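You operate a simulated robot arm through the tools that you are given. There is no shell and no other tool. Be economical: measure what you need, move in short steps, check, and stop when the job is done.

The job below is to be done with a simulated two-armed robot. You get a single attempt, and the scene is never put back.

Task
Open the door of the call cabinet, press the tower key of the call panel to switch it on, then shut the door. Take the grey dome and put it on the upper shelf of the tall zone bench. Put the middle cords carton on the top of the wheeled zone bench away on the top of the teal bench. Take the white bulb and put it on top of the stair carton. Put the strapped coil on the top of the grey table away on the upper shelf of the cable cabinet. Fetch the purple label clip and set it on top of the green beacon. Take the orange label clip on the top of the grey table and put it away on the top of the fitting bench. Open the drawer of the green bench. Any order will do. Set down upright: grey dome, middle cords carton, white bulb, purple label clip, orange label clip.

Only the result counts: the job must be done as asked and must still hold three seconds after the hand-in. Knocking over, shifting, dropping, spilling or breaking anything else fails it.

Robot
Two 7-joint arms with two-finger parallel grippers on one trunk, on a base that drives. Base frame: it is fixed to the floor where the robot stands at the start and does not move with it; the origin is under the middle of the robot, x ahead of it, y to its left, z up. Readings come in cm, rad, newtons and seconds.
The left shoulder is at the start at [7, 13.4, 117.3], the right one opposite. With the tool pointing down near the work surface each hand reaches from about 10 to 64 cm from the robot's upright axis, wherever it stands, measured 20 degrees to its own side. Places, roughly: door of the call cabinet [640, -20, 120]; drawer of the green bench [-350, 290, 70]; green beacon (8x8x10 cm) [-390, 10, 80]; grey dome (8x8x8 cm) [390, -20, 100]; middle cords carton [375, 75, 75]; orange label clip [-375, -50, 75]; purple label clip [-375, -25, 75]; stair carton [-450, 50, 75]; strapped coil (16x16x3 cm) [-370, 0, 80]; top of the fitting bench [-160, 520, 80]; top of the teal bench [210, -430, 80]; tower key of the call panel [630, 0, 140]; upper shelf of the cable cabinet [-170, 90, 130]; upper shelf of the tall zone bench [430, -40, 60]; white bulb [-400, 25, 75]. Payload 1.57 kg a hand.
The TCP of each hand is the grasp point between the finger pads, 3 cm short of the fingertips. In the tool frame z runs along the fingers and y along their closing line. The gripper opens to 8 cm. The fingers are 1.7 cm wide and 1.2 cm thick; the gripper's body (4 by 8.2 cm) begins 8 cm behind the TCP.
Orientation is that of the tool frame in the base frame, as [roll, pitch, yaw] about the fixed x, y, z axes, in that order (R = Rz(yaw) Ry(pitch) Rx(roll)). With the fingers straight down and closing along the base's y, the tool's x points along the base's -x, its y along +y and its z along -z.

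Tools
- The arms move only by the tool send_rows. It takes "left_targets", "right_targets" or both (then of equal length, played together; a hand with none holds still); each is a list that holds one entry, the list of rows, each a list of 7 numbers: the shift along the base's x, y, z in cm, then the turn, a rotation vector about the base's x, y, z in rad, then the closure in counts, from 0 (fully open) to 255 (shut). In form: [[[x, y, z, ax, ay, az, gripper], ...]]. A call has 1 to 12 rows; each row shifts and turns the commanded pose from where the row before left it. Rows are played at 5 a second. More than 5 cm and 0.15 rad between two rows, or a gripper value outside its range, and nothing of the call is played. A pose out of reach is approached as far as the arm can. The call stops where the force on the tool passes 40 N (or 10 N more than at its start, if that is more) or the arm is blocked; 0.2 s more then pass. Each finger travels about 15.3 cm/s and halts on what it meets, pressing with about 22 N; the grip force reading is that of the motor and also rises with nothing between the fingers. The clock runs only during rows and for 0.2 s after the last one: add rows that do not move to give the fingers time. It gives the time, the measured TCP pose, the force on the tool (base axes), the opening and the grip force at its end, in the units of the frame above (readings bear some noise), with the torque about the TCP (base axes, N m) and any sound that the robot's microphone picked up.
- Cameras (640 x 400 px; columns grow to the right, rows downward): "scene" is now at [14.41, 1.02, 144.27]; the picture's right is [-0.05, -1.00, 0.00], its down [-0.20, 0.01, -0.98] and it looks along [0.98, -0.05, -0.20] (base axes); focal length 255 px, centre (320, 200). "left" rides on the left gripper at [7.2, 0.7, -12.2] in its tool frame; the picture's right is [-0.09, 1.00, 0.00], its down [-0.84, -0.08, -0.54] and it looks along [-0.54, -0.05, 0.84] (tool axes); focal length 238 px, centre (320, 200). "right" rides on the right gripper at [7.2, -0.7, -12.2] in its tool frame; the picture's right is [0.09, 1.00, 0.00], its down [-0.84, 0.08, -0.54] and it looks along [-0.54, 0.05, 0.84] (tool axes); focal length 238 px, centre (320, 200).
- grab_frame(camera): a new picture of that camera. The clock stands still meanwhile.
- lift_body(by): slides the trunk up (or, below 0, down) by that many cm; the arms and the scene camera ride with it, the base frame stays. It gives what a move gives, with no picture.
- roll_base(legs): drives the robot by 1 to 6 legs, each [ahead, left, turn to the left] in cm, cm and rad, along the robot's own axes; the way and the turn of a leg run together, so that a leg with both is an arc; at most 150 cm and 3.142 rad a leg. The arms and the cameras ride along, it lands a little off, and it stops where it bumps. It gives what a move gives.
- head_to(pan, tilt): turns the head with the scene camera to pan (to the left, within 1.501 rad either way) and tilt (down, from -0.506 to 1.204), counted from straight ahead of the robot. It gives what a move gives.
- locate(camera, pixels): there is no depth. For up to 12 entries [column, row, z] of the newest picture of that camera ("zoom" is the newest enlarged one), the place [x, y] in the base frame at which the ray of that pixel passes the height z, good to about 0.2 cm, but the place of the scene camera against the robot may be out by one fixed shift of up to 2.5 cm in any direction. The clock stands still meanwhile.
- zoom(camera, box): a new picture of the part [left, top, right, bottom] of that camera's present view, enlarged. The clock stands still meanwhile.
- job_done(): hands the job in; it is judged then, once.

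Go step by step. Measure first, check grasps and placings, and put right what went wrong. The budget is 322 turns and 216 pictures, counting those below and the enlarged ones. Unless the task says otherwise, let go and move clear before handing in.

The tools are called as name(argument=value, ...) on one line, values as JSON. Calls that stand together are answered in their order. send_rows: Moves the arms, as the interface text tells. Its arguments: {"type":"object","properties":{"left_targets":{"type":"array","items":{"type":"array","items":{"type":"array","items":{"type":"number"}}}},"right_targets":{"type":"array","items":{"type":"array","items":{"type":"array","items":{"type":"number"}}}}},"required":[]} The other tools are called the same way: lift_body (by) slides the trunk up or down; roll_base (legs) drives the base; head_to (pan, tilt) turns the head that bears the scene camera; grab_frame (camera) takes a picture; locate (camera, pixels) gives the place at which the rays of pixels pass given heights; zoom (camera, box) takes an enlarged picture of a part of a camera's view; job_done () hands the job in.

At the start:

```text
clock: 0.0
left_position: [49.73, 17.22, 127.56]
left_tcp_rot: [-3.14, 0.001, -3.141]
left_force: [0.3, -0.4, -0.1]
left_moment: [0.0, -0.04, 0.01]
left_gripper_width: 7.98
left_grip_force: 0.0
right_position: [39.32, -17.48, 128.17]
right_tcp_rot: [-3.14, 0.001, -3.141]
right_force: [0.1, 0.0, 0.6]
right_moment: [0.0, -0.02, -0.01]
right_gripper_width: 7.99
right_grip_force: 0.1
trunk travel left (down, up): [-74.7, 19.3]
robot x, y, heading: [-0.01, 0.21, 0.0]
head pan, tilt: [-0.049, 0.204]
```

scene: 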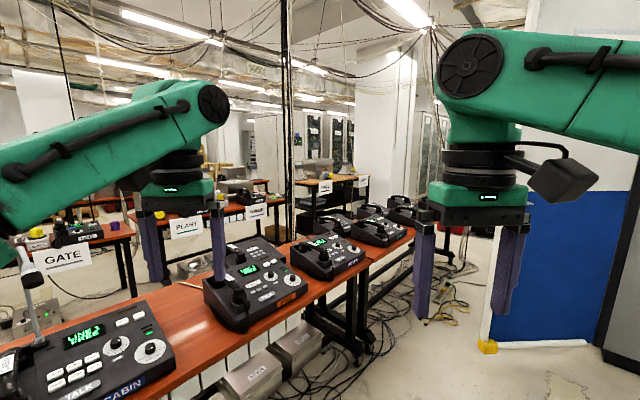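
right: 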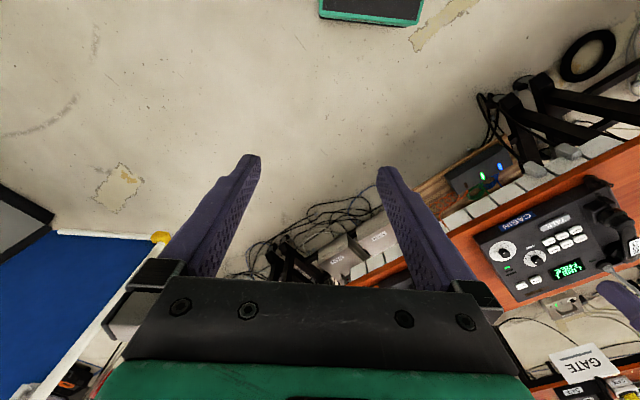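
left: 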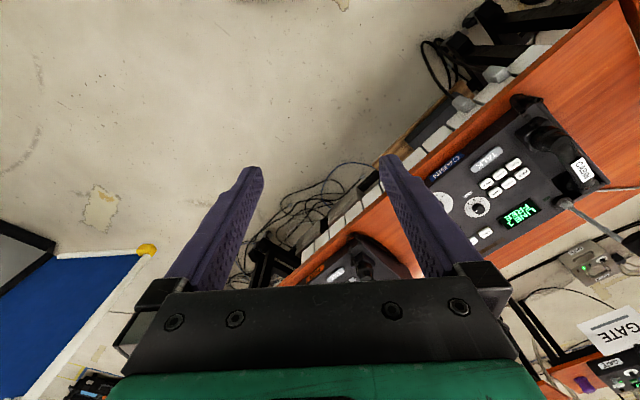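

The first pictures show a bench with panels ahead of the robot and to its left. I'll look around with the head before driving.

head_to(pan=0.9, tilt=0.3)

grab_frame(camera="scene")

head_to(pan=-0.9, tilt=0.3)

grab_frame(camera="scene")

```text
clock: 1.2
left_position: [49.9, 17.18, 127.64]
left_tcp_rot: [3.142, -0.002, -3.14]
left_force: [0.6, 0.4, 0.1]
left_moment: [0.02, 0.0, -0.01]
left_gripper_width: 8.01
left_grip_force: 0.1
right_position: [39.42, -17.6, 128.33]
right_tcp_rot: [3.141, -0.001, -3.14]
right_force: [0.7, -0.5, 0.0]
right_moment: [-0.02, 0.01, 0.01]
right_gripper_width: 8.02
right_grip_force: 0.1
trunk travel left (down, up): [-74.7, 19.3]
robot x, y, heading: [-0.0, -0.17, 0.0]
head pan, tilt: [0.901, 0.3]
```

```text
212 pictures are left
```

scene: 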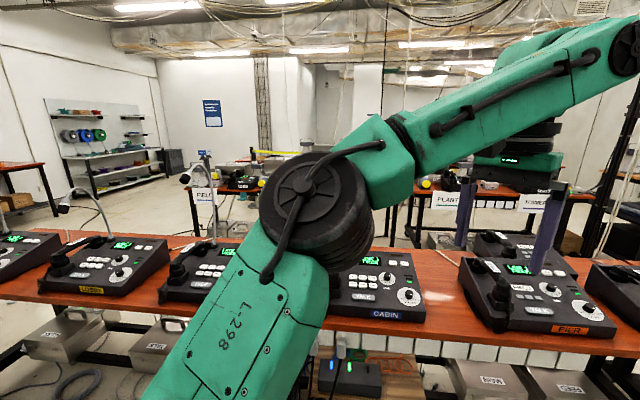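

```text
clock: 3.0
left_position: [49.74, 17.19, 127.58]
left_tcp_rot: [-3.141, -0.001, 3.14]
left_force: [0.5, 0.3, 0.8]
left_moment: [-0.01, -0.04, 0.03]
left_gripper_width: 7.98
left_grip_force: 0.1
right_position: [39.32, -17.59, 128.32]
right_tcp_rot: [-3.14, 0.001, 3.141]
right_force: [0.0, 0.1, 0.0]
right_moment: [0.01, 0.0, 0.0]
right_gripper_width: 8.0
right_grip_force: 0.1
trunk travel left (down, up): [-74.7, 19.3]
robot x, y, heading: [0.06, 0.08, -0.002]
head pan, tilt: [-0.901, 0.3]
```

```text
211 pictures are left
```

scene: 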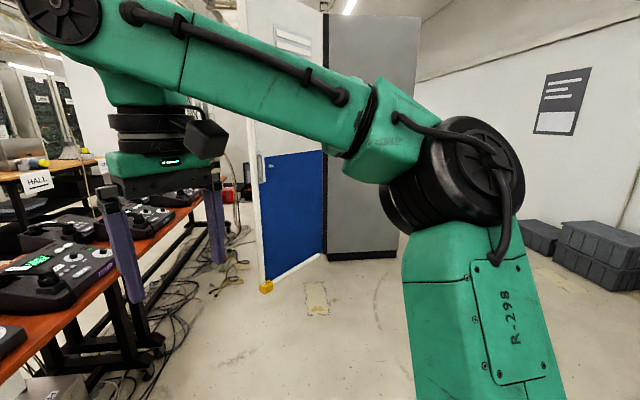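

The bench row lies along the robot's left and a door-like panel is ahead on its right. I'll turn to see the sides and behind.

roll_base(legs=[[0, 0, -1.57]])

head_to(pan=0.0, tilt=0.3)

grab_frame(camera="scene")

head_to(pan=-1.3, tilt=0.3)

grab_frame(camera="scene")

```text
clock: 7.2
left_position: [19.36, -48.99, 127.49]
left_tcp_rot: [3.141, -0.002, 1.615]
left_force: [0.3, 0.0, 0.0]
left_moment: [-0.04, 0.0, 0.01]
left_gripper_width: 7.99
left_grip_force: 0.0
right_position: [-15.79, -40.02, 128.16]
right_tcp_rot: [3.14, 0.0, 1.614]
right_force: [0.1, -0.1, -0.7]
right_moment: [-0.02, 0.02, -0.03]
right_gripper_width: 8.0
right_grip_force: 0.0
trunk travel left (down, up): [-74.7, 19.3]
robot x, y, heading: [0.1, -0.07, -1.527]
head pan, tilt: [-0.901, 0.3]
```

```text
clock: 8.3
left_position: [19.4, -48.93, 127.55]
left_tcp_rot: [3.141, 0.0, 1.616]
left_force: [0.1, -0.2, 0.3]
left_moment: [-0.01, 0.0, -0.01]
left_gripper_width: 8.04
left_grip_force: 0.1
right_position: [-15.78, -40.09, 128.33]
right_tcp_rot: [3.14, 0.001, 1.612]
right_force: [-0.4, 0.2, 0.4]
right_moment: [-0.01, -0.04, 0.03]
right_gripper_width: 7.99
right_grip_force: 0.1
trunk travel left (down, up): [-74.7, 19.3]
robot x, y, heading: [-0.31, 0.11, -1.527]
head pan, tilt: [0.0, 0.3]
```

```text
210 pictures are left
```

scene: 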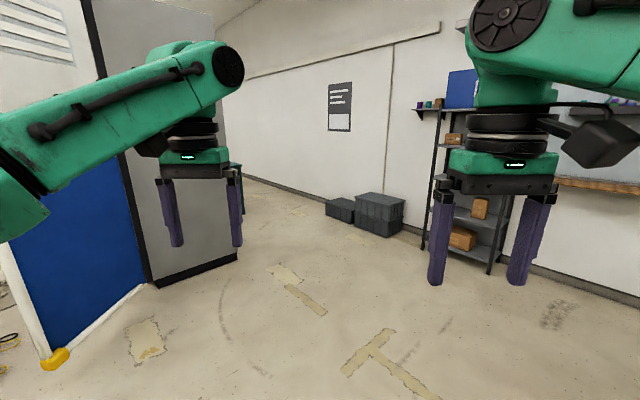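

```text
clock: 9.8
left_position: [19.35, -49.01, 127.58]
left_tcp_rot: [3.141, 0.0, 1.616]
left_force: [-0.3, 0.0, 0.2]
left_moment: [-0.01, -0.02, 0.02]
left_gripper_width: 8.01
left_grip_force: 0.0
right_position: [-15.77, -40.1, 128.34]
right_tcp_rot: [-3.141, 0.0, 1.615]
right_force: [-0.4, 0.5, -1.0]
right_moment: [-0.02, -0.02, 0.01]
right_gripper_width: 7.97
right_grip_force: 0.1
trunk travel left (down, up): [-74.7, 19.3]
robot x, y, heading: [0.06, -0.32, -1.526]
head pan, tilt: [-1.3, 0.3]
```

```text
209 pictures are left
```

scene: 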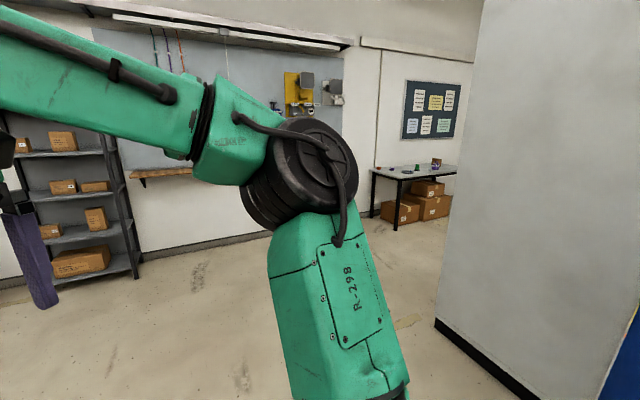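

The grey table shows at (410,180), past a grey partition at the right of the frame. I'll turn further to see behind.

roll_base(legs=[[0, 0, -1.6]])

head_to(pan=0.0, tilt=0.3)

grab_frame(camera="scene")

head_to(pan=-1.2, tilt=0.3)

grab_frame(camera="scene")

```text
clock: 14.1
left_position: [-49.8, -17.47, 127.6]
left_tcp_rot: [3.14, 0.001, 0.007]
left_force: [0.1, 0.1, 0.0]
left_moment: [0.03, 0.02, -0.02]
left_gripper_width: 7.99
left_grip_force: 0.0
right_position: [-39.4, 17.32, 128.23]
right_tcp_rot: [-3.141, 0.002, 0.006]
right_force: [-0.3, 0.7, 0.5]
right_moment: [0.02, -0.01, -0.01]
right_gripper_width: 7.98
right_grip_force: 0.0
trunk travel left (down, up): [-74.7, 19.3]
robot x, y, heading: [0.01, -0.2, -3.135]
head pan, tilt: [-1.3, 0.3]
```

```text
clock: 15.6
left_position: [-49.59, -17.37, 127.53]
left_tcp_rot: [-3.141, 0.001, 0.005]
left_force: [-0.5, -0.4, 0.3]
left_moment: [0.0, 0.0, -0.01]
left_gripper_width: 8.02
left_grip_force: 0.1
right_position: [-39.43, 17.43, 128.29]
right_tcp_rot: [-3.141, 0.001, 0.005]
right_force: [-0.6, 0.1, 0.0]
right_moment: [0.0, -0.04, -0.01]
right_gripper_width: 7.96
right_grip_force: 0.0
trunk travel left (down, up): [-74.7, 19.3]
robot x, y, heading: [0.19, -0.07, -3.135]
head pan, tilt: [0.0, 0.3]
```

```text
208 pictures are left
```

scene: 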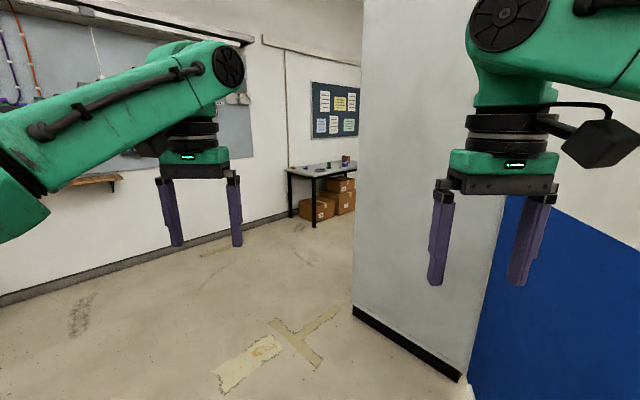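

```text
clock: 17.0
left_position: [-49.79, -17.48, 127.5]
left_tcp_rot: [3.141, 0.0, 0.005]
left_force: [-0.6, -0.3, 0.5]
left_moment: [-0.01, 0.01, 0.01]
left_gripper_width: 8.01
left_grip_force: 0.0
right_position: [-39.36, 17.31, 128.45]
right_tcp_rot: [-3.141, 0.0, 0.004]
right_force: [0.6, 0.0, -0.5]
right_moment: [-0.01, -0.01, -0.02]
right_gripper_width: 8.0
right_grip_force: 0.1
trunk travel left (down, up): [-74.7, 19.3]
robot x, y, heading: [0.16, -0.23, -3.14]
head pan, tilt: [-1.201, 0.3]
```

```text
207 pictures are left
```

scene: 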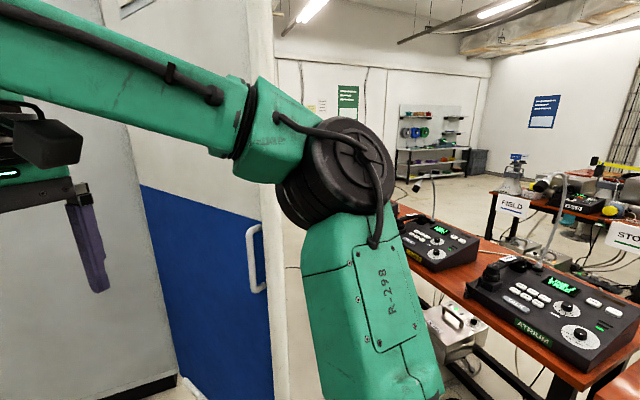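

I'll measure floor points on the partition and the bench edge from this frame.

locate(camera="scene", pixels=[[180, 375, 0], [285, 395, 0], [395, 205, 75], [590, 388, 75], [495, 190, 75], [640, 235, 75], [400, 175, 0], [470, 178, 0], [250, 230, 100], [640, 210, 75]])

head_to(pan=0.0, tilt=0.55)

grab_frame(camera="scene")

locate(camera="scene", pixels=[[352, 215, 0], [460, 285, 0], [290, 125, 0], [315, 138, 0], [352, 125, 0], [0, 215, 0], [250, 130, 0], [470, 315, 0]])

```text
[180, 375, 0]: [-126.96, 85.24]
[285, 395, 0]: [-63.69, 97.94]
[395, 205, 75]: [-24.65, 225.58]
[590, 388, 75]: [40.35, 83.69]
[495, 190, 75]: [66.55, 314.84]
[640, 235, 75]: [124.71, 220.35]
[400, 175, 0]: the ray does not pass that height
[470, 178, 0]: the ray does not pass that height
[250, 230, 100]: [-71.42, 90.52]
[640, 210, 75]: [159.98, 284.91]
```

```text
clock: 18.4
left_position: [-49.69, -17.37, 127.53]
left_tcp_rot: [3.14, 0.001, 0.006]
left_force: [0.0, -0.2, -1.0]
left_moment: [-0.02, 0.01, 0.02]
left_gripper_width: 8.01
left_grip_force: 0.2
right_position: [-39.33, 17.3, 128.28]
right_tcp_rot: [-3.141, 0.0, 0.005]
right_force: [-0.2, -0.4, -0.7]
right_moment: [0.01, -0.01, 0.0]
right_gripper_width: 8.01
right_grip_force: 0.1
trunk travel left (down, up): [-74.7, 19.3]
robot x, y, heading: [0.18, 0.29, -3.135]
head pan, tilt: [0.0, 0.55]
```

```text
206 pictures are left
```

scene: 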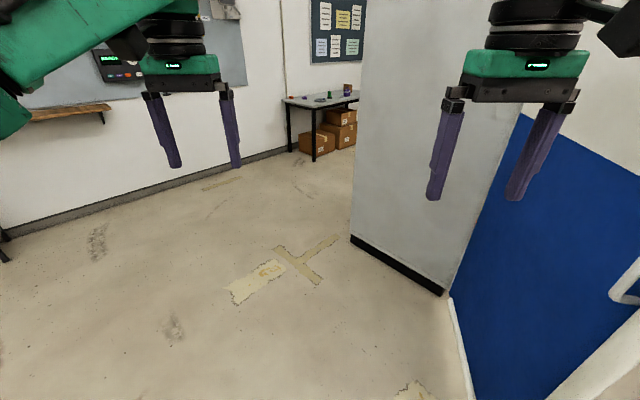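

```text
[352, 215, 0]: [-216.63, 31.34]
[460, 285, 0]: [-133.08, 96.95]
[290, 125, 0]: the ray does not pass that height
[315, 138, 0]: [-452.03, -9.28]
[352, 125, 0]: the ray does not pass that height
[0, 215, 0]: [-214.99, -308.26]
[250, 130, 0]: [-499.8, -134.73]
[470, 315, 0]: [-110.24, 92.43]
```

The partition's near corner is at (-217,31) and the grey table is beyond it at about x -400. I'll drive on a line 45 cm to the left of my axis to keep clear.

roll_base(legs=[[20, 45, 0], [140, 0, 0]])

head_to(pan=-0.3, tilt=0.35)

grab_frame(camera="scene")

```text
clock: 27.9
left_position: [-209.45, -60.69, 127.51]
left_tcp_rot: [-3.141, 0.001, -0.015]
left_force: [-0.8, 0.5, 1.1]
left_moment: [0.05, -0.01, 0.01]
left_gripper_width: 7.96
left_grip_force: 0.1
right_position: [-198.54, -25.98, 128.33]
right_tcp_rot: [-3.14, 0.0, -0.014]
right_force: [-0.9, -0.3, 0.2]
right_moment: [-0.04, 0.01, -0.03]
right_gripper_width: 8.04
right_grip_force: 0.1
trunk travel left (down, up): [-74.7, 19.3]
robot x, y, heading: [-159.29, -44.33, 3.134]
head pan, tilt: [0.0, 0.55]
```

```text
clock: 28.7
left_position: [-209.59, -60.7, 127.57]
left_tcp_rot: [3.141, 0.001, -0.012]
left_force: [-0.6, -0.4, -0.1]
left_moment: [0.02, 0.0, -0.02]
left_gripper_width: 8.01
left_grip_force: 0.0
right_position: [-198.64, -25.99, 128.34]
right_tcp_rot: [-3.141, 0.001, -0.015]
right_force: [0.1, 0.2, 0.7]
right_moment: [-0.01, 0.03, 0.02]
right_gripper_width: 8.0
right_grip_force: 0.1
trunk travel left (down, up): [-74.7, 19.3]
robot x, y, heading: [-159.22, -43.86, 3.126]
head pan, tilt: [-0.3, 0.351]
```

```text
205 pictures are left
```

scene: 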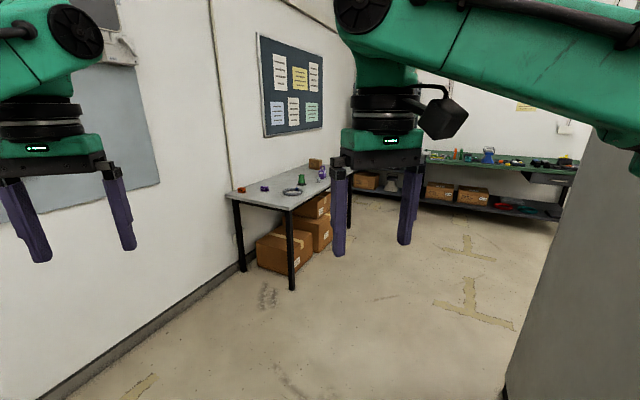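

The grey table stands against a slanting wall, with objects on it. I'll zoom and locate corners.

locate(camera="scene", pixels=[[228, 193, 75], [289, 210, 75], [352, 170, 75], [290, 165, 75], [292, 288, 0], [243, 270, 0], [505, 385, 0], [560, 220, 0], [420, 155, 85], [575, 172, 85]])

zoom(camera="scene", box=[210, 140, 370, 240])

```text
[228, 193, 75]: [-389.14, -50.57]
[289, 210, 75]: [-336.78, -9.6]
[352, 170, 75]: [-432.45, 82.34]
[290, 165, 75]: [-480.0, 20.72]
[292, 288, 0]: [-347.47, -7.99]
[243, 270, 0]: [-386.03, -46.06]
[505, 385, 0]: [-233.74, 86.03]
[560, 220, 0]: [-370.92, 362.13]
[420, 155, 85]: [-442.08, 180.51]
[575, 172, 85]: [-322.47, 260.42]
```

```text
4.00 times, centred on (290, 190) of scene
```

zoom: 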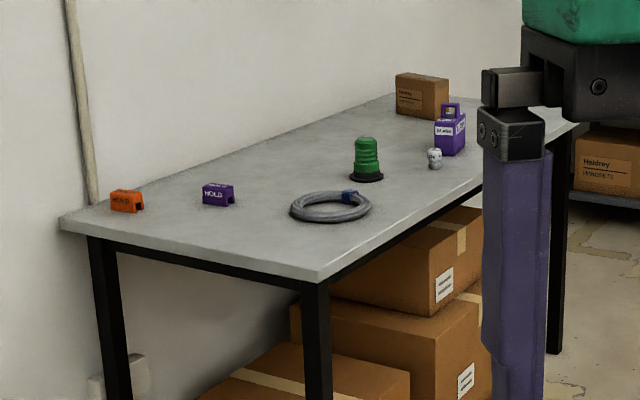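

Clips, coil, beacon, bulb and boxes are visible; the table is turned about 45° with its short left end facing me. I'll drive near the left end facing along the table and look again.

roll_base(legs=[[125, 0, 0], [0, 0, -0.75]])

head_to(pan=0.0, tilt=0.6)

grab_frame(camera="scene")

```text
clock: 37.0
left_position: [-331.1, -19.22, 127.56]
left_tcp_rot: [3.141, 0.001, -0.783]
left_force: [0.2, 0.8, 0.0]
left_moment: [0.0, 0.02, -0.04]
left_gripper_width: 7.98
left_grip_force: 0.0
right_position: [-299.29, -1.93, 128.31]
right_tcp_rot: [3.141, 0.0, -0.786]
right_force: [0.5, 0.2, 0.2]
right_moment: [0.04, 0.01, 0.02]
right_gripper_width: 8.0
right_grip_force: 0.1
trunk travel left (down, up): [-74.7, 19.3]
robot x, y, heading: [-283.89, -42.5, 2.356]
head pan, tilt: [-0.3, 0.351]
```

```text
clock: 37.8
left_position: [-331.16, -19.21, 127.58]
left_tcp_rot: [-3.14, -0.002, -0.784]
left_force: [0.1, -0.6, 0.1]
left_moment: [-0.01, 0.0, 0.02]
left_gripper_width: 8.02
left_grip_force: 0.0
right_position: [-299.24, -2.05, 128.34]
right_tcp_rot: [-3.14, 0.0, -0.786]
right_force: [-0.4, 0.5, -0.2]
right_moment: [0.0, -0.05, 0.0]
right_gripper_width: 7.99
right_grip_force: 0.0
trunk travel left (down, up): [-74.7, 19.3]
robot x, y, heading: [-283.97, -41.97, 2.353]
head pan, tilt: [0.0, 0.6]
```

```text
203 pictures are left
```

scene: 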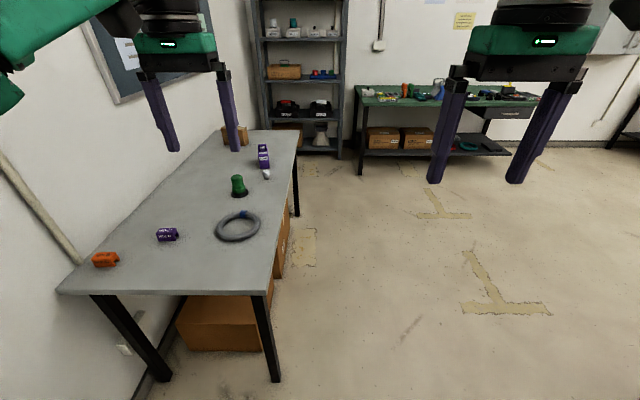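

locate(camera="scene", pixels=[[59, 291, 75], [268, 294, 75], [299, 132, 75], [198, 130, 75], [106, 265, 75], [168, 240, 75], [237, 238, 75], [239, 195, 75], [267, 178, 75], [264, 167, 75], [236, 147, 75], [130, 400, 0]])

zoom(camera="scene", box=[80, 115, 320, 265])

```text
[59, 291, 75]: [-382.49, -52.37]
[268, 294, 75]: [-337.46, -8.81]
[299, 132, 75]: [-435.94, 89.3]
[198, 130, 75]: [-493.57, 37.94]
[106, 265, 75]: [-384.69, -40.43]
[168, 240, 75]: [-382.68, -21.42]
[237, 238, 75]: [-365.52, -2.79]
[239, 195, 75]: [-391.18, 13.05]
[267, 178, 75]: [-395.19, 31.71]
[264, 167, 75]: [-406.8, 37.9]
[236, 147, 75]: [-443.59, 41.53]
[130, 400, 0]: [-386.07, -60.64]
```

```text
2.67 times, centred on (200, 190) of scene
```

zoom: 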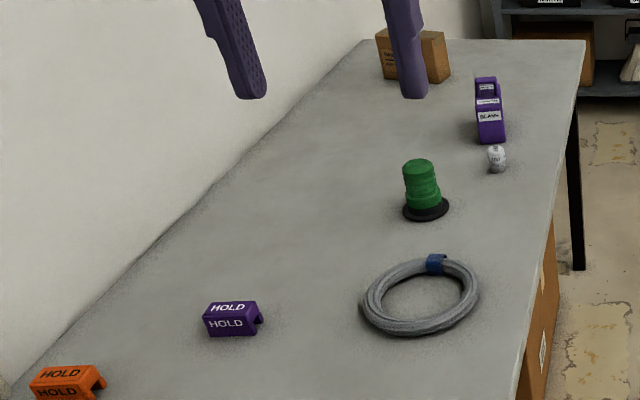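

All objects located; stair carton likely the brown box near (-443,41). I'll move to the left end of the table, sliding left then ahead.

roll_base(legs=[[0, 42, 0], [28, 0, 0]])

grab_frame(camera="left")

grab_frame(camera="right")

```text
clock: 41.9
left_position: [-381.08, -29.9, 127.77]
left_tcp_rot: [-3.14, 0.001, -0.78]
left_force: [0.0, 0.4, 0.0]
left_moment: [0.01, 0.02, 0.02]
left_gripper_width: 7.99
left_grip_force: 0.0
right_position: [-349.09, -12.62, 128.37]
right_tcp_rot: [-3.141, 0.002, -0.781]
right_force: [0.1, 0.1, -0.5]
right_moment: [-0.01, 0.0, 0.01]
right_gripper_width: 7.99
right_grip_force: 0.0
trunk travel left (down, up): [-74.7, 19.3]
robot x, y, heading: [-333.98, -52.91, 2.354]
head pan, tilt: [0.0, 0.6]
```

```text
201 pictures are left
```

left: 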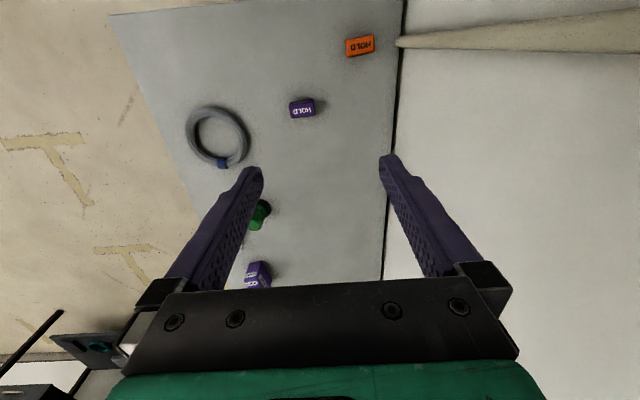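

```text
200 pictures are left
```

right: 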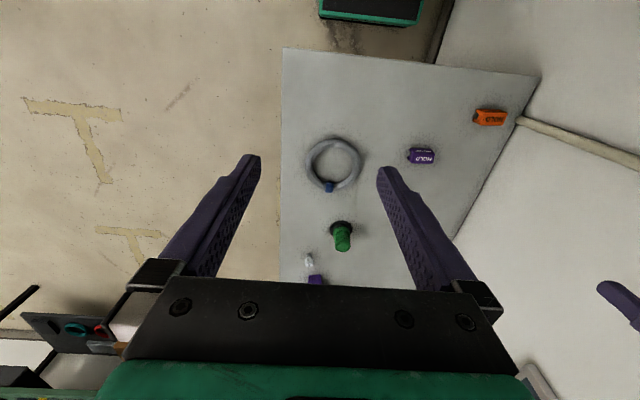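

The wrist cameras now see both clips well, orange at (360,46) and purple at (302,108) in the left view. I'll zoom and locate them for grasping.

zoom(camera="left", box=[270, 15, 398, 135])

zoom(camera="right", box=[390, 80, 534, 180])

```text
3.33 times, centred on (334, 75) of left
```

zoom: 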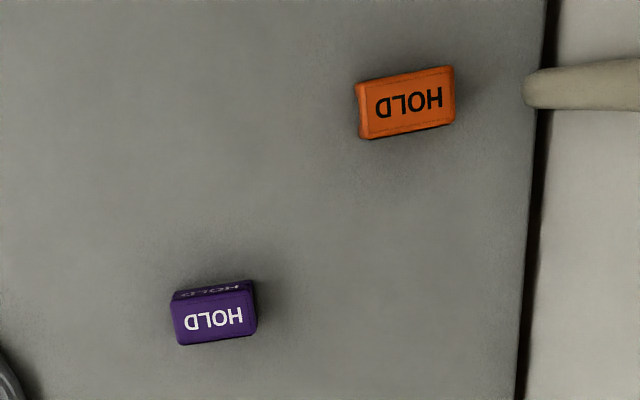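

```text
4.00 times, centred on (462, 130) of right
```

zoom: 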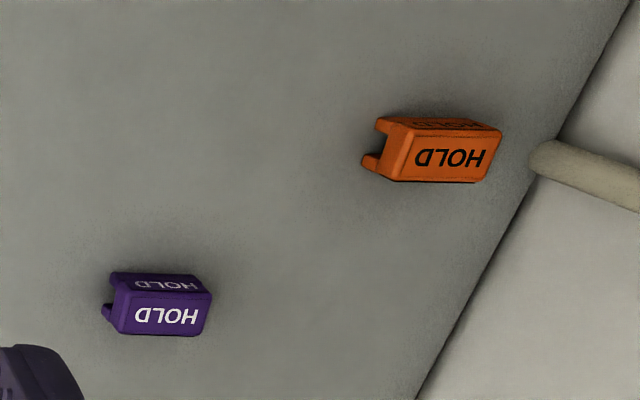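

locate(camera="zoom", pixels=[[447, 153, 77], [447, 153, 79], [447, 153, 81], [165, 312, 77], [165, 312, 79], [165, 312, 81], [408, 122, 79], [501, 130, 79], [484, 182, 79], [395, 182, 79]])

locate(camera="left", pixels=[[360.1, 45.9, 77], [360.1, 45.9, 79], [360.1, 45.9, 81], [301.9, 109.2, 77], [301.9, 109.2, 79], [301.9, 109.2, 81]])

```text
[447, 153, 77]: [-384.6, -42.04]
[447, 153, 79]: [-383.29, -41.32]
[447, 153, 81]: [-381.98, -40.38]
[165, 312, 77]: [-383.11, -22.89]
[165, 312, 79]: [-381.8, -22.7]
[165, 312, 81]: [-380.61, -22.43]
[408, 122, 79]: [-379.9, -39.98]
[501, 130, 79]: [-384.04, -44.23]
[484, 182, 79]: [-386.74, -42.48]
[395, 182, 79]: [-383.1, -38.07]
```

```text
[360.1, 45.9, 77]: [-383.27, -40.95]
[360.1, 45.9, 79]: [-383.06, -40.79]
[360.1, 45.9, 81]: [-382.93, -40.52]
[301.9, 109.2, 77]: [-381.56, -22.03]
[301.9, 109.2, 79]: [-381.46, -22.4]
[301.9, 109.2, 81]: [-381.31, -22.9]
```

Both views agree: clip tops at z≈79.2, orange centre (-383.1,-40.9), purple (-381.5,-22.5), long axis across the table. I'll turn the left wrist 90° so that it closes across the width, while moving over the orange clip.

send_rows(left_targets=[[[-0.18, -1, -2.4, 0, 0, 0.142, 0], [-0.18, -1, -2.4, 0, 0, 0.142, 0], [-0.18, -1, -2.4, 0, 0, 0.142, 0], [-0.18, -1, -2.4, 0, 0, 0.142, 0], [-0.18, -1, -2.4, 0, 0, 0.142, 0], [-0.18, -1, -2.4, 0, 0, 0.142, 0], [-0.18, -1, -2.4, 0, 0, 0.142, 0], [-0.18, -1, -2.4, 0, 0, 0.142, 0], [-0.18, -1, -2.4, 0, 0, 0.142, 0], [-0.18, -1, -2.4, 0, 0, 0.142, 0], [-0.18, -1, -2.4, 0, 0, 0.142, 0], [0, 0, 0, 0, 0, 0, 0]]])

grab_frame(camera="left")

```text
clock: 44.7
left_position: [-384.39, -29.08, 101.12]
left_tcp_rot: [-3.124, 0.012, 0.639]
left_force: [0.8, 0.2, 0.3]
left_moment: [0.0, 0.02, -0.04]
left_gripper_width: 8.0
left_grip_force: 0.1
right_position: [-343.12, -3.26, 128.54]
right_tcp_rot: [2.959, -0.01, -0.998]
right_force: [-1.1, -0.2, 1.1]
right_moment: [0.04, -0.02, -0.02]
right_gripper_width: 8.0
right_grip_force: 0.1
trunk travel left (down, up): [-74.7, 19.3]
robot x, y, heading: [-337.1, -47.05, 2.207]
head pan, tilt: [0.0, 0.6]
stopped in row 12 (left hand): the arm was blocked; the commanded pose is now the measured one
```

```text
197 pictures are left
```

left: 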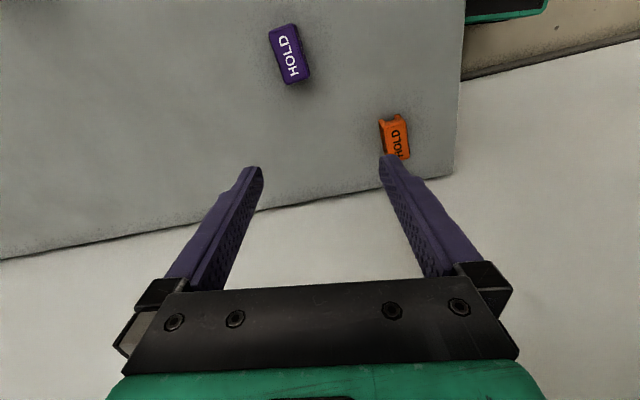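

The base was pushed (heading 2.207), so the left elbow probably pressed the wall. I'll look at the scene before going on.

head_to(pan=0.6, tilt=0.3)

grab_frame(camera="scene")

head_to(pan=-0.6, tilt=0.5)

grab_frame(camera="scene")

```text
clock: 45.7
left_position: [-383.77, -28.88, 101.47]
left_tcp_rot: [-3.122, 0.014, 0.626]
left_force: [-0.5, -0.1, 1.1]
left_moment: [-0.01, 0.01, 0.0]
left_gripper_width: 7.99
left_grip_force: 0.1
right_position: [-342.49, -3.76, 128.8]
right_tcp_rot: [2.965, -0.004, -1.002]
right_force: [-0.2, -0.1, 0.0]
right_moment: [-0.01, 0.02, 0.03]
right_gripper_width: 8.03
right_grip_force: 0.0
trunk travel left (down, up): [-74.7, 19.3]
robot x, y, heading: [-337.18, -47.63, 2.206]
head pan, tilt: [0.6, 0.3]
```

```text
196 pictures are left
```

scene: 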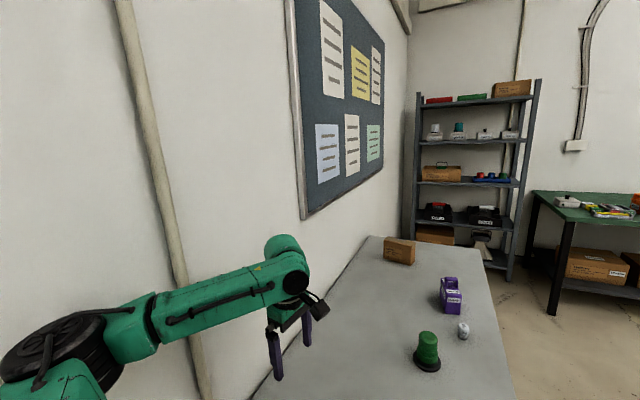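

```text
clock: 47.1
left_position: [-383.77, -29.05, 101.33]
left_tcp_rot: [-3.125, 0.014, 0.627]
left_force: [0.2, 0.4, 0.1]
left_moment: [0.02, 0.01, 0.03]
left_gripper_width: 7.99
left_grip_force: 0.0
right_position: [-342.53, -3.68, 128.63]
right_tcp_rot: [2.966, -0.007, -1.002]
right_force: [-0.3, 0.3, 0.0]
right_moment: [-0.02, 0.02, -0.02]
right_gripper_width: 7.98
right_grip_force: 0.1
trunk travel left (down, up): [-74.7, 19.3]
robot x, y, heading: [-336.73, -47.96, 2.2]
head pan, tilt: [-0.6, 0.499]
```

```text
195 pictures are left
```

scene: 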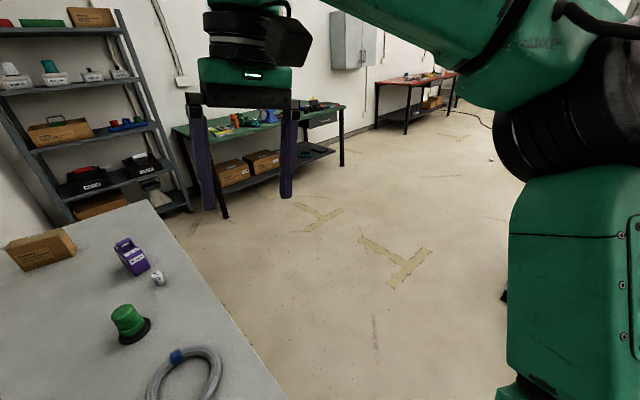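

The elbow is against the wall at the left, so I'll slide the base away from the wall and bring the left hand inward and its yaw back a bit. Then I'll face the clips diagonally.

roll_base(legs=[[4, -15, 0]])

send_rows(left_targets=[[[2.7, 2, 1, 0, 0, -0.133, 0], [2.7, 2, 1, 0, 0, -0.133, 0], [2.7, 2, 1, 0, 0, -0.133, 0], [2.7, 2, 1, 0, 0, -0.133, 0], [2.7, 2, 1, 0, 0, -0.133, 0], [0, 0, 0, 0, 0, 0, 0]]], right_targets=[[[0, 0, 0, 0.0475, -0.074, 0, 0], [0, 0, 0, 0.0475, -0.074, 0, 0], [0, 0, 0, 0, 0, 0, 0], [0, 0, 0, 0, 0, 0, 0], [0, 0, 0, 0, 0, 0, 0], [0, 0, 0, 0, 0, 0, 0]]])

grab_frame(camera="scene")

```text
clock: 48.5
left_position: [-377.55, -20.1, 99.75]
left_tcp_rot: [-3.134, -0.029, 0.654]
left_force: [-0.4, 1.2, -0.1]
left_moment: [0.01, 0.02, 0.0]
left_gripper_width: 8.0
left_grip_force: 0.0
right_position: [-339.75, 4.03, 128.55]
right_tcp_rot: [3.103, -0.002, -0.937]
right_force: [0.1, -1.0, 0.1]
right_moment: [0.01, 0.01, 0.02]
right_gripper_width: 8.01
right_grip_force: 0.1
trunk travel left (down, up): [-74.7, 19.3]
robot x, y, heading: [-327.23, -35.76, 2.228]
head pan, tilt: [-0.6, 0.499]
```

```text
clock: 50.0
left_position: [-363.81, -9.96, 104.86]
left_tcp_rot: [-3.135, -0.026, -0.012]
left_force: [-0.7, -0.3, -0.6]
left_moment: [0.01, 0.0, 0.01]
left_gripper_width: 8.0
left_grip_force: 0.1
right_position: [-338.43, 4.08, 127.2]
right_tcp_rot: [-3.008, -0.011, -0.939]
right_force: [0.3, 0.8, -0.5]
right_moment: [0.0, 0.03, 0.03]
right_gripper_width: 7.99
right_grip_force: 0.1
right hand out of reach, approached as far as the arm can: row 1, 2
trunk travel left (down, up): [-74.7, 19.3]
robot x, y, heading: [-327.25, -35.99, 2.232]
head pan, tilt: [-0.6, 0.499]
```

```text
194 pictures are left
```

scene: 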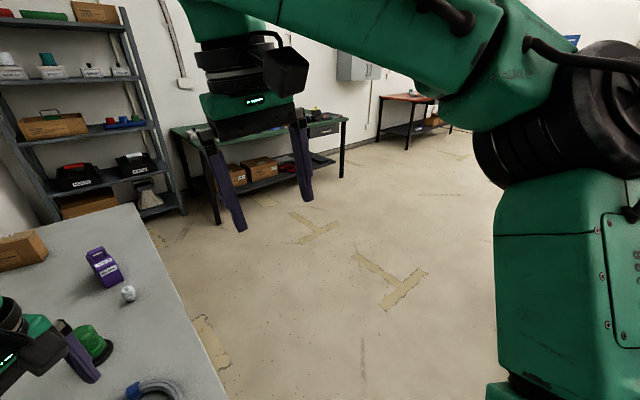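

The tilt has eased now that the arm is free of the wall. I'll straighten the right hand and turn toward the clips.

send_rows(right_targets=[[[0, 0, 0, -0.04, 0.054, 0, 0], [0, 0, 0, -0.04, 0.054, 0, 0], [0, 0, 0, 0, 0, 0, 0]]])

roll_base(legs=[[0, 0, 0.8]])

head_to(pan=0.0, tilt=0.8)

grab_frame(camera="scene")

grab_frame(camera="left")

```text
clock: 50.8
left_position: [-363.94, -10.13, 104.76]
left_tcp_rot: [-3.134, -0.027, -0.01]
left_force: [-0.5, -0.4, 0.2]
left_moment: [0.0, 0.01, -0.01]
left_gripper_width: 8.02
left_grip_force: 0.0
right_position: [-338.44, 3.96, 127.07]
right_tcp_rot: [-3.141, -0.014, -0.936]
right_force: [0.5, -0.1, 0.4]
right_moment: [0.0, 0.01, -0.01]
right_gripper_width: 8.02
right_grip_force: 0.0
trunk travel left (down, up): [-74.7, 19.3]
robot x, y, heading: [-327.31, -35.95, 2.224]
head pan, tilt: [-0.6, 0.499]
```

```text
clock: 53.2
left_position: [-371.44, -43.85, 104.79]
left_tcp_rot: [-3.134, -0.026, 0.789]
left_force: [-0.6, -0.2, -0.6]
left_moment: [0.02, 0.03, -0.01]
left_gripper_width: 8.0
left_grip_force: 0.0
right_position: [-363.62, -15.87, 127.13]
right_tcp_rot: [-3.14, -0.015, -0.138]
right_force: [-0.6, -0.6, -0.5]
right_moment: [-0.01, -0.02, -0.01]
right_gripper_width: 7.99
right_grip_force: 0.0
trunk travel left (down, up): [-74.7, 19.3]
robot x, y, heading: [-327.16, -35.92, 3.031]
head pan, tilt: [-0.6, 0.499]
```

```text
clock: 54.2
left_position: [-371.34, -43.97, 104.83]
left_tcp_rot: [-3.133, -0.027, 0.79]
left_force: [-0.8, 1.1, -0.2]
left_moment: [0.01, 0.0, -0.02]
left_gripper_width: 8.02
left_grip_force: 0.1
right_position: [-363.68, -15.93, 127.12]
right_tcp_rot: [-3.14, -0.015, -0.136]
right_force: [0.5, 0.1, -0.2]
right_moment: [0.01, 0.01, 0.02]
right_gripper_width: 8.0
right_grip_force: 0.0
trunk travel left (down, up): [-74.7, 19.3]
robot x, y, heading: [-327.69, -35.9, 3.029]
head pan, tilt: [0.0, 0.799]
```

```text
193 pictures are left
```

scene: 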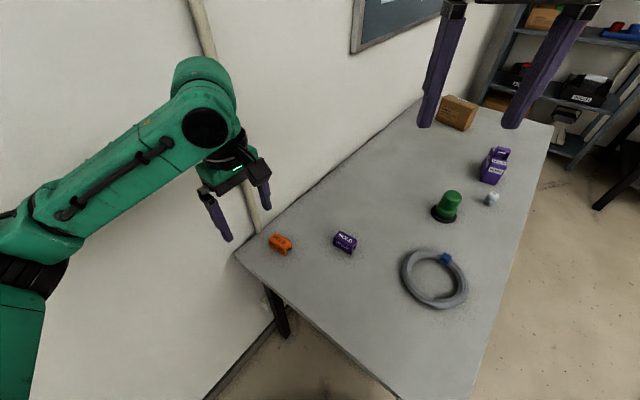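

```text
192 pictures are left
```

left: 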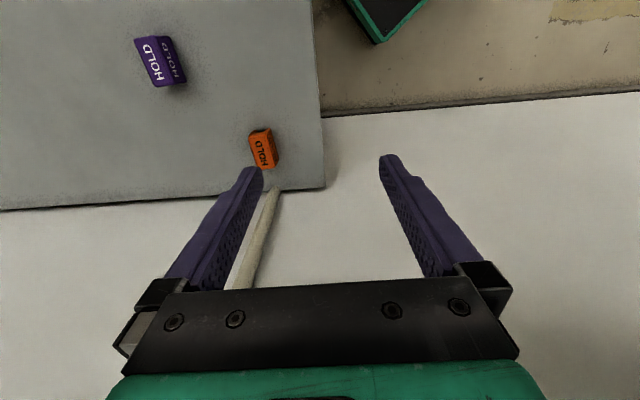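

zoom(camera="left", box=[208, 110, 304, 170])

locate(camera="left", pixels=[[262, 151, 79], [158, 64, 79], [277, 190, 75], [324, 187, 75], [324, 118, 75]])

```text
6.67 times, centred on (256, 140) of left
```

zoom: 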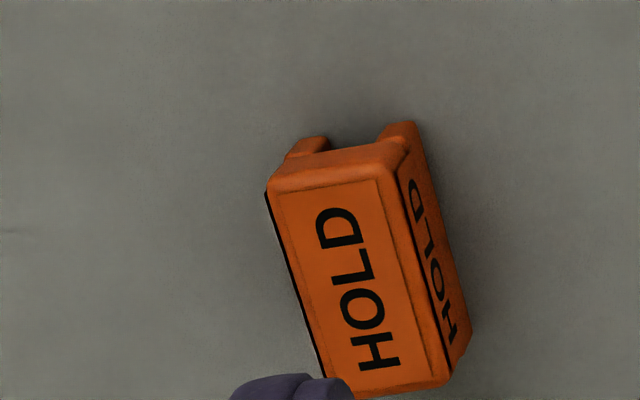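

```text
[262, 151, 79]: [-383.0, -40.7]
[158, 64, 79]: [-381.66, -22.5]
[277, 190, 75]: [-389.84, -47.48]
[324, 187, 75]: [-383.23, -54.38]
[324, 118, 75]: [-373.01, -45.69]
```

locate(camera="zoom", pixels=[[268, 192, 79.2], [395, 160, 79.2], [450, 382, 79.2], [345, 395, 79.2]])

```text
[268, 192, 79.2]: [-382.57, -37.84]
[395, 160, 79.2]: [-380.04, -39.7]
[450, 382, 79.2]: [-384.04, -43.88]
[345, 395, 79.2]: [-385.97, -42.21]
```

Orange centre is (-383.15,-40.9), 3 cm wide across an axis at 49°. I'll move above it with a small yaw correction.

send_rows(left_targets=[[[-3.9, 1.0, -2, 0, 0, 0.07, 0], [-3.9, 1.0, -3, 0, 0, 0, 0], [-4.0, 1.1, -4, 0, 0, 0, 0], [0, 0, -4, 0, 0, 0, 0], [0, 0, -4, 0, 0, 0, 0], [0, 0, 0, 0, 0, 0, 0]]])

grab_frame(camera="left")

```text
refused: row 2 steps farther than a row can; nothing moved
```

```text
190 pictures are left
```

left: 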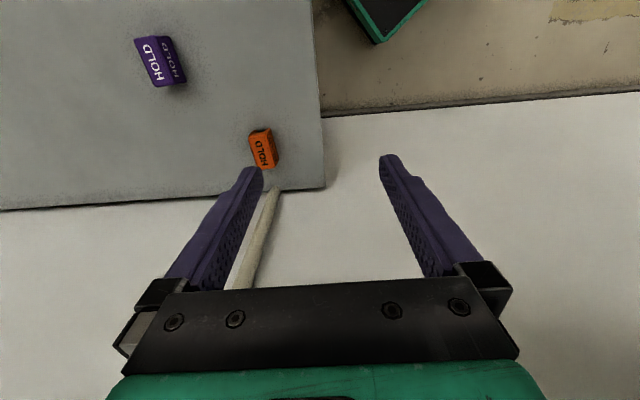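

Row step limit is a 5 cm total; I'll send smaller rows.

send_rows(left_targets=[[[-3.9, 1.0, -2, 0, 0, 0.07, 0], [-3.9, 1.0, -2, 0, 0, 0, 0], [-4.0, 1.1, -2, 0, 0, 0, 0], [0, 0, -4, 0, 0, 0, 0], [0, 0, -4, 0, 0, 0, 0], [0, 0, 0, 0, 0, 0, 0]]])

grab_frame(camera="left")

```text
clock: 55.6
left_position: [-382.95, -40.79, 90.8]
left_tcp_rot: [-3.135, -0.027, 0.86]
left_force: [-0.4, 0.6, 0.0]
left_moment: [-0.01, 0.03, 0.02]
left_gripper_width: 8.0
left_grip_force: 0.0
right_position: [-363.7, -15.83, 127.13]
right_tcp_rot: [-3.141, -0.014, -0.138]
right_force: [-0.2, 0.4, 0.1]
right_moment: [0.01, 0.0, -0.02]
right_gripper_width: 7.98
right_grip_force: 0.0
trunk travel left (down, up): [-74.7, 19.3]
robot x, y, heading: [-327.14, -36.11, 3.035]
head pan, tilt: [0.0, 0.799]
```

```text
189 pictures are left
```

left: 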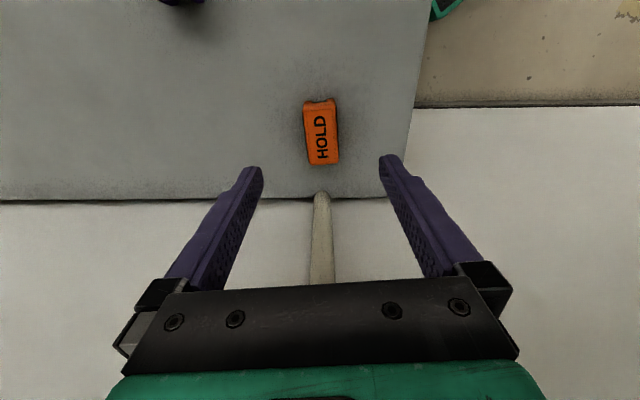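

Centred over the clip between the fingers. Descending and closing.

send_rows(left_targets=[[[0, 0, -4, 0, 0, 0, 0], [-0.1, -0.1, -4, 0, 0, 0, 0], [0, 0, -4, 0, 0, 0, 0], [0, 0, 0, 0, 0, 0, 0], [0, 0, 0, 0, 0, 0, 255], [0, 0, 0, 0, 0, 0, 255], [0, 0, 0, 0, 0, 0, 255]]])

grab_frame(camera="left")

```text
clock: 57.2
left_position: [-383.08, -41.22, 79.13]
left_tcp_rot: [-3.13, -0.024, 0.859]
left_force: [6.5, -7.6, 17.9]
left_moment: [-0.6, -0.44, 0.01]
left_gripper_width: 3.15
left_grip_force: 22.1
right_position: [-363.13, -16.04, 127.23]
right_tcp_rot: [-3.141, -0.012, -0.137]
right_force: [0.5, -0.4, -0.2]
right_moment: [-0.01, 0.0, 0.01]
right_gripper_width: 8.0
right_grip_force: 0.1
trunk travel left (down, up): [-74.7, 19.3]
robot x, y, heading: [-327.28, -35.77, 3.03]
head pan, tilt: [0.0, 0.799]
```

```text
188 pictures are left
```

left: 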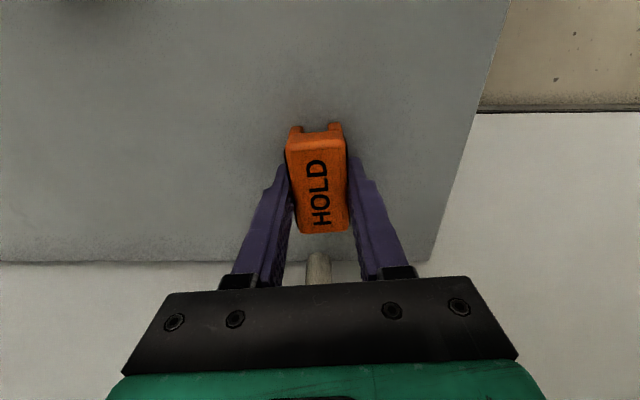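

Gripped at 3.15 cm; fingertips touch the table, so its top is at about z 76. Lifting and drawing toward the robot.

send_rows(left_targets=[[[0, 0, 3, 0, 0, 0, 255], [0, 0, 4, 0, 0, 0, 255], [1, 0, 4, 0, 0, 0, 255], [2, 0, 4, 0, 0, 0, 255], [2, 0, 4, 0, 0, 0, 255], [2, 0, 4, 0, 0, 0, 255], [2, 0, 4, 0, 0, 0, 255], [2, 0, 3, 0, 0, 0, 255], [0, 0, 0, 0, 0, 0, 255]]])

grab_frame(camera="left")

grab_frame(camera="right")

```text
clock: 59.2
left_position: [-372.42, -40.91, 108.6]
left_tcp_rot: [-3.137, -0.025, 0.861]
left_force: [0.4, 0.0, -0.8]
left_moment: [0.02, -0.03, 0.0]
left_gripper_width: 3.13
left_grip_force: 22.2
right_position: [-363.71, -15.79, 127.04]
right_tcp_rot: [-3.14, -0.016, -0.139]
right_force: [-0.6, 0.5, 0.0]
right_moment: [0.0, 0.0, 0.02]
right_gripper_width: 7.98
right_grip_force: 0.2
trunk travel left (down, up): [-74.7, 19.3]
robot x, y, heading: [-327.31, -36.07, 3.029]
head pan, tilt: [0.0, 0.799]
```

```text
187 pictures are left
```

left: 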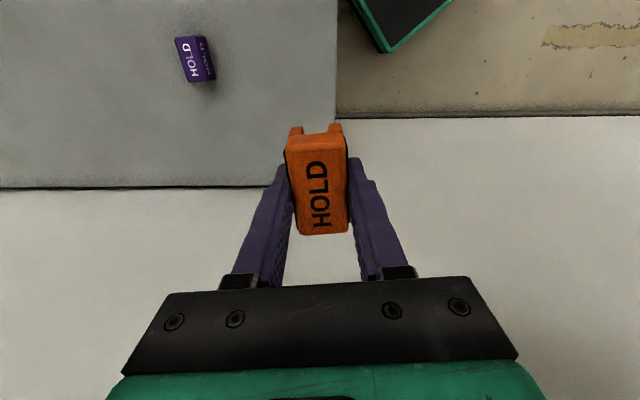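

```text
186 pictures are left
```

right: 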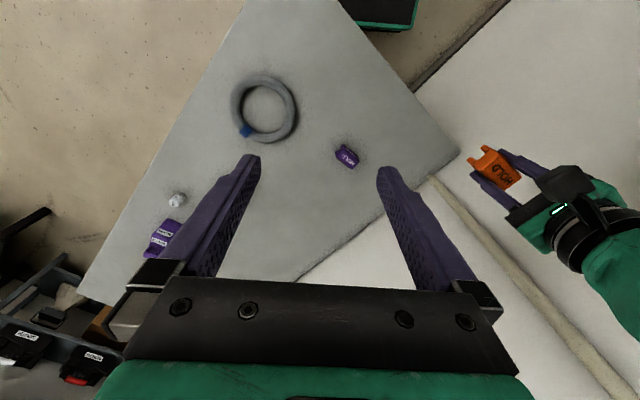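

Orange is held. Now the right hand moves over the purple clip with a +0.95 rad yaw.

send_rows(right_targets=[[[-2.55, -0.95, -2.5, 0, 0, 0.136, 0], [-2.55, -0.95, -2.5, 0, 0, 0.136, 0], [-2.55, -0.95, -2.5, 0, 0, 0.136, 0], [-2.55, -0.95, -2.5, 0, 0, 0.136, 0], [-2.55, -0.95, -2.5, 0, 0, 0.136, 0], [-2.55, -0.95, -2.5, 0, 0, 0.136, 0], [-2.55, -0.95, -2.5, 0, 0, 0.136, 0], [0, 0, 0, 0, 0, 0, 0]]])

zoom(camera="right", box=[224, 80, 416, 200])

```text
clock: 61.0
left_position: [-372.4, -40.99, 108.56]
left_tcp_rot: [-3.132, -0.025, 0.858]
left_force: [-1.1, 0.0, -0.4]
left_moment: [-0.01, -0.01, 0.01]
left_gripper_width: 3.16
left_grip_force: 22.4
right_position: [-374.4, -14.01, 119.07]
right_tcp_rot: [-3.141, -0.013, 0.812]
right_force: [0.3, -0.4, 0.4]
right_moment: [0.05, -0.01, -0.05]
right_gripper_width: 8.01
right_grip_force: 0.1
right hand out of reach, approached as far as the arm can: row 3, 4, 5, 6, 7
trunk travel left (down, up): [-74.7, 19.3]
robot x, y, heading: [-327.66, -35.98, 3.036]
head pan, tilt: [0.0, 0.799]
```

```text
3.33 times, centred on (320, 140) of right
```

zoom: 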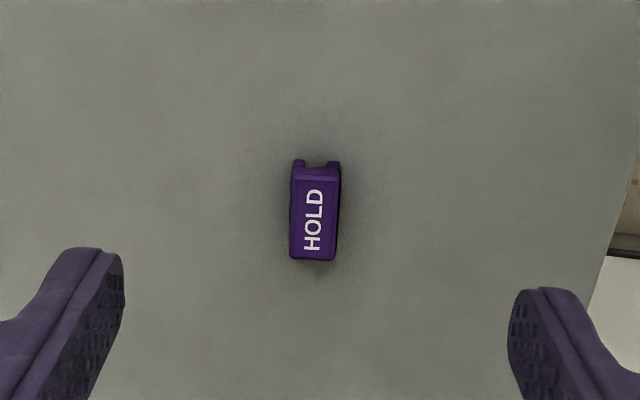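

The purple clip is aligned, but the right hand cannot reach over it at this height. I'll lower the trunk by 17 cm and continue.

lift_body(by=-17)

send_rows(right_targets=[[[-3, -4, 0, 0, 0, 0, 0], [-3, -4, 0, 0, 0, 0, 0], [-1, -0.5, 0, 0, 0, 0, 0], [0, 0, 0, 0, 0, 0, 0]]])

grab_frame(camera="right")

```text
clock: 63.0
left_position: [-372.43, -40.86, 91.57]
left_tcp_rot: [-3.134, -0.026, 0.859]
left_force: [-0.3, -0.7, -0.3]
left_moment: [-0.02, -0.01, 0.04]
left_gripper_width: 3.14
left_grip_force: 22.2
right_position: [-374.33, -14.08, 102.03]
right_tcp_rot: [-3.141, -0.013, 0.812]
right_force: [0.5, -0.8, 0.8]
right_moment: [0.0, 0.04, 0.02]
right_gripper_width: 8.01
right_grip_force: 0.1
trunk travel left (down, up): [-57.7, 36.3]
robot x, y, heading: [-327.03, -35.89, 3.031]
head pan, tilt: [0.0, 0.799]
```

```text
clock: 64.0
left_position: [-372.37, -40.83, 91.57]
left_tcp_rot: [-3.135, -0.027, 0.857]
left_force: [-0.2, -0.4, -0.2]
left_moment: [-0.04, 0.01, 0.03]
left_gripper_width: 3.1
left_grip_force: 22.3
right_position: [-373.78, -15.67, 101.73]
right_tcp_rot: [3.139, -0.012, 0.809]
right_force: [0.1, 0.5, 0.4]
right_moment: [-0.02, -0.03, 0.0]
right_gripper_width: 7.98
right_grip_force: 0.0
right hand out of reach, approached as far as the arm can: row 1, 2, 3
trunk travel left (down, up): [-57.7, 36.3]
robot x, y, heading: [-327.14, -36.0, 3.031]
head pan, tilt: [0.0, 0.799]
```

```text
184 pictures are left
```

right: 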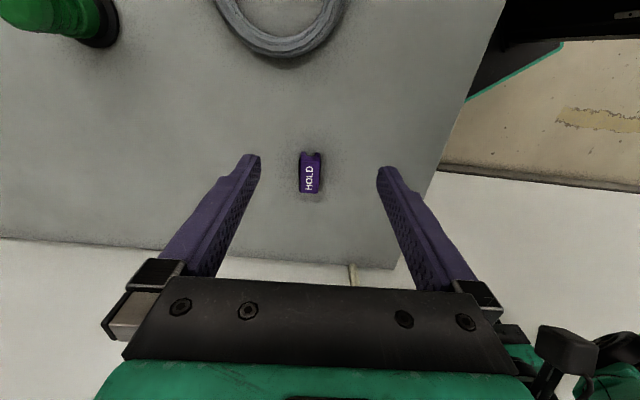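

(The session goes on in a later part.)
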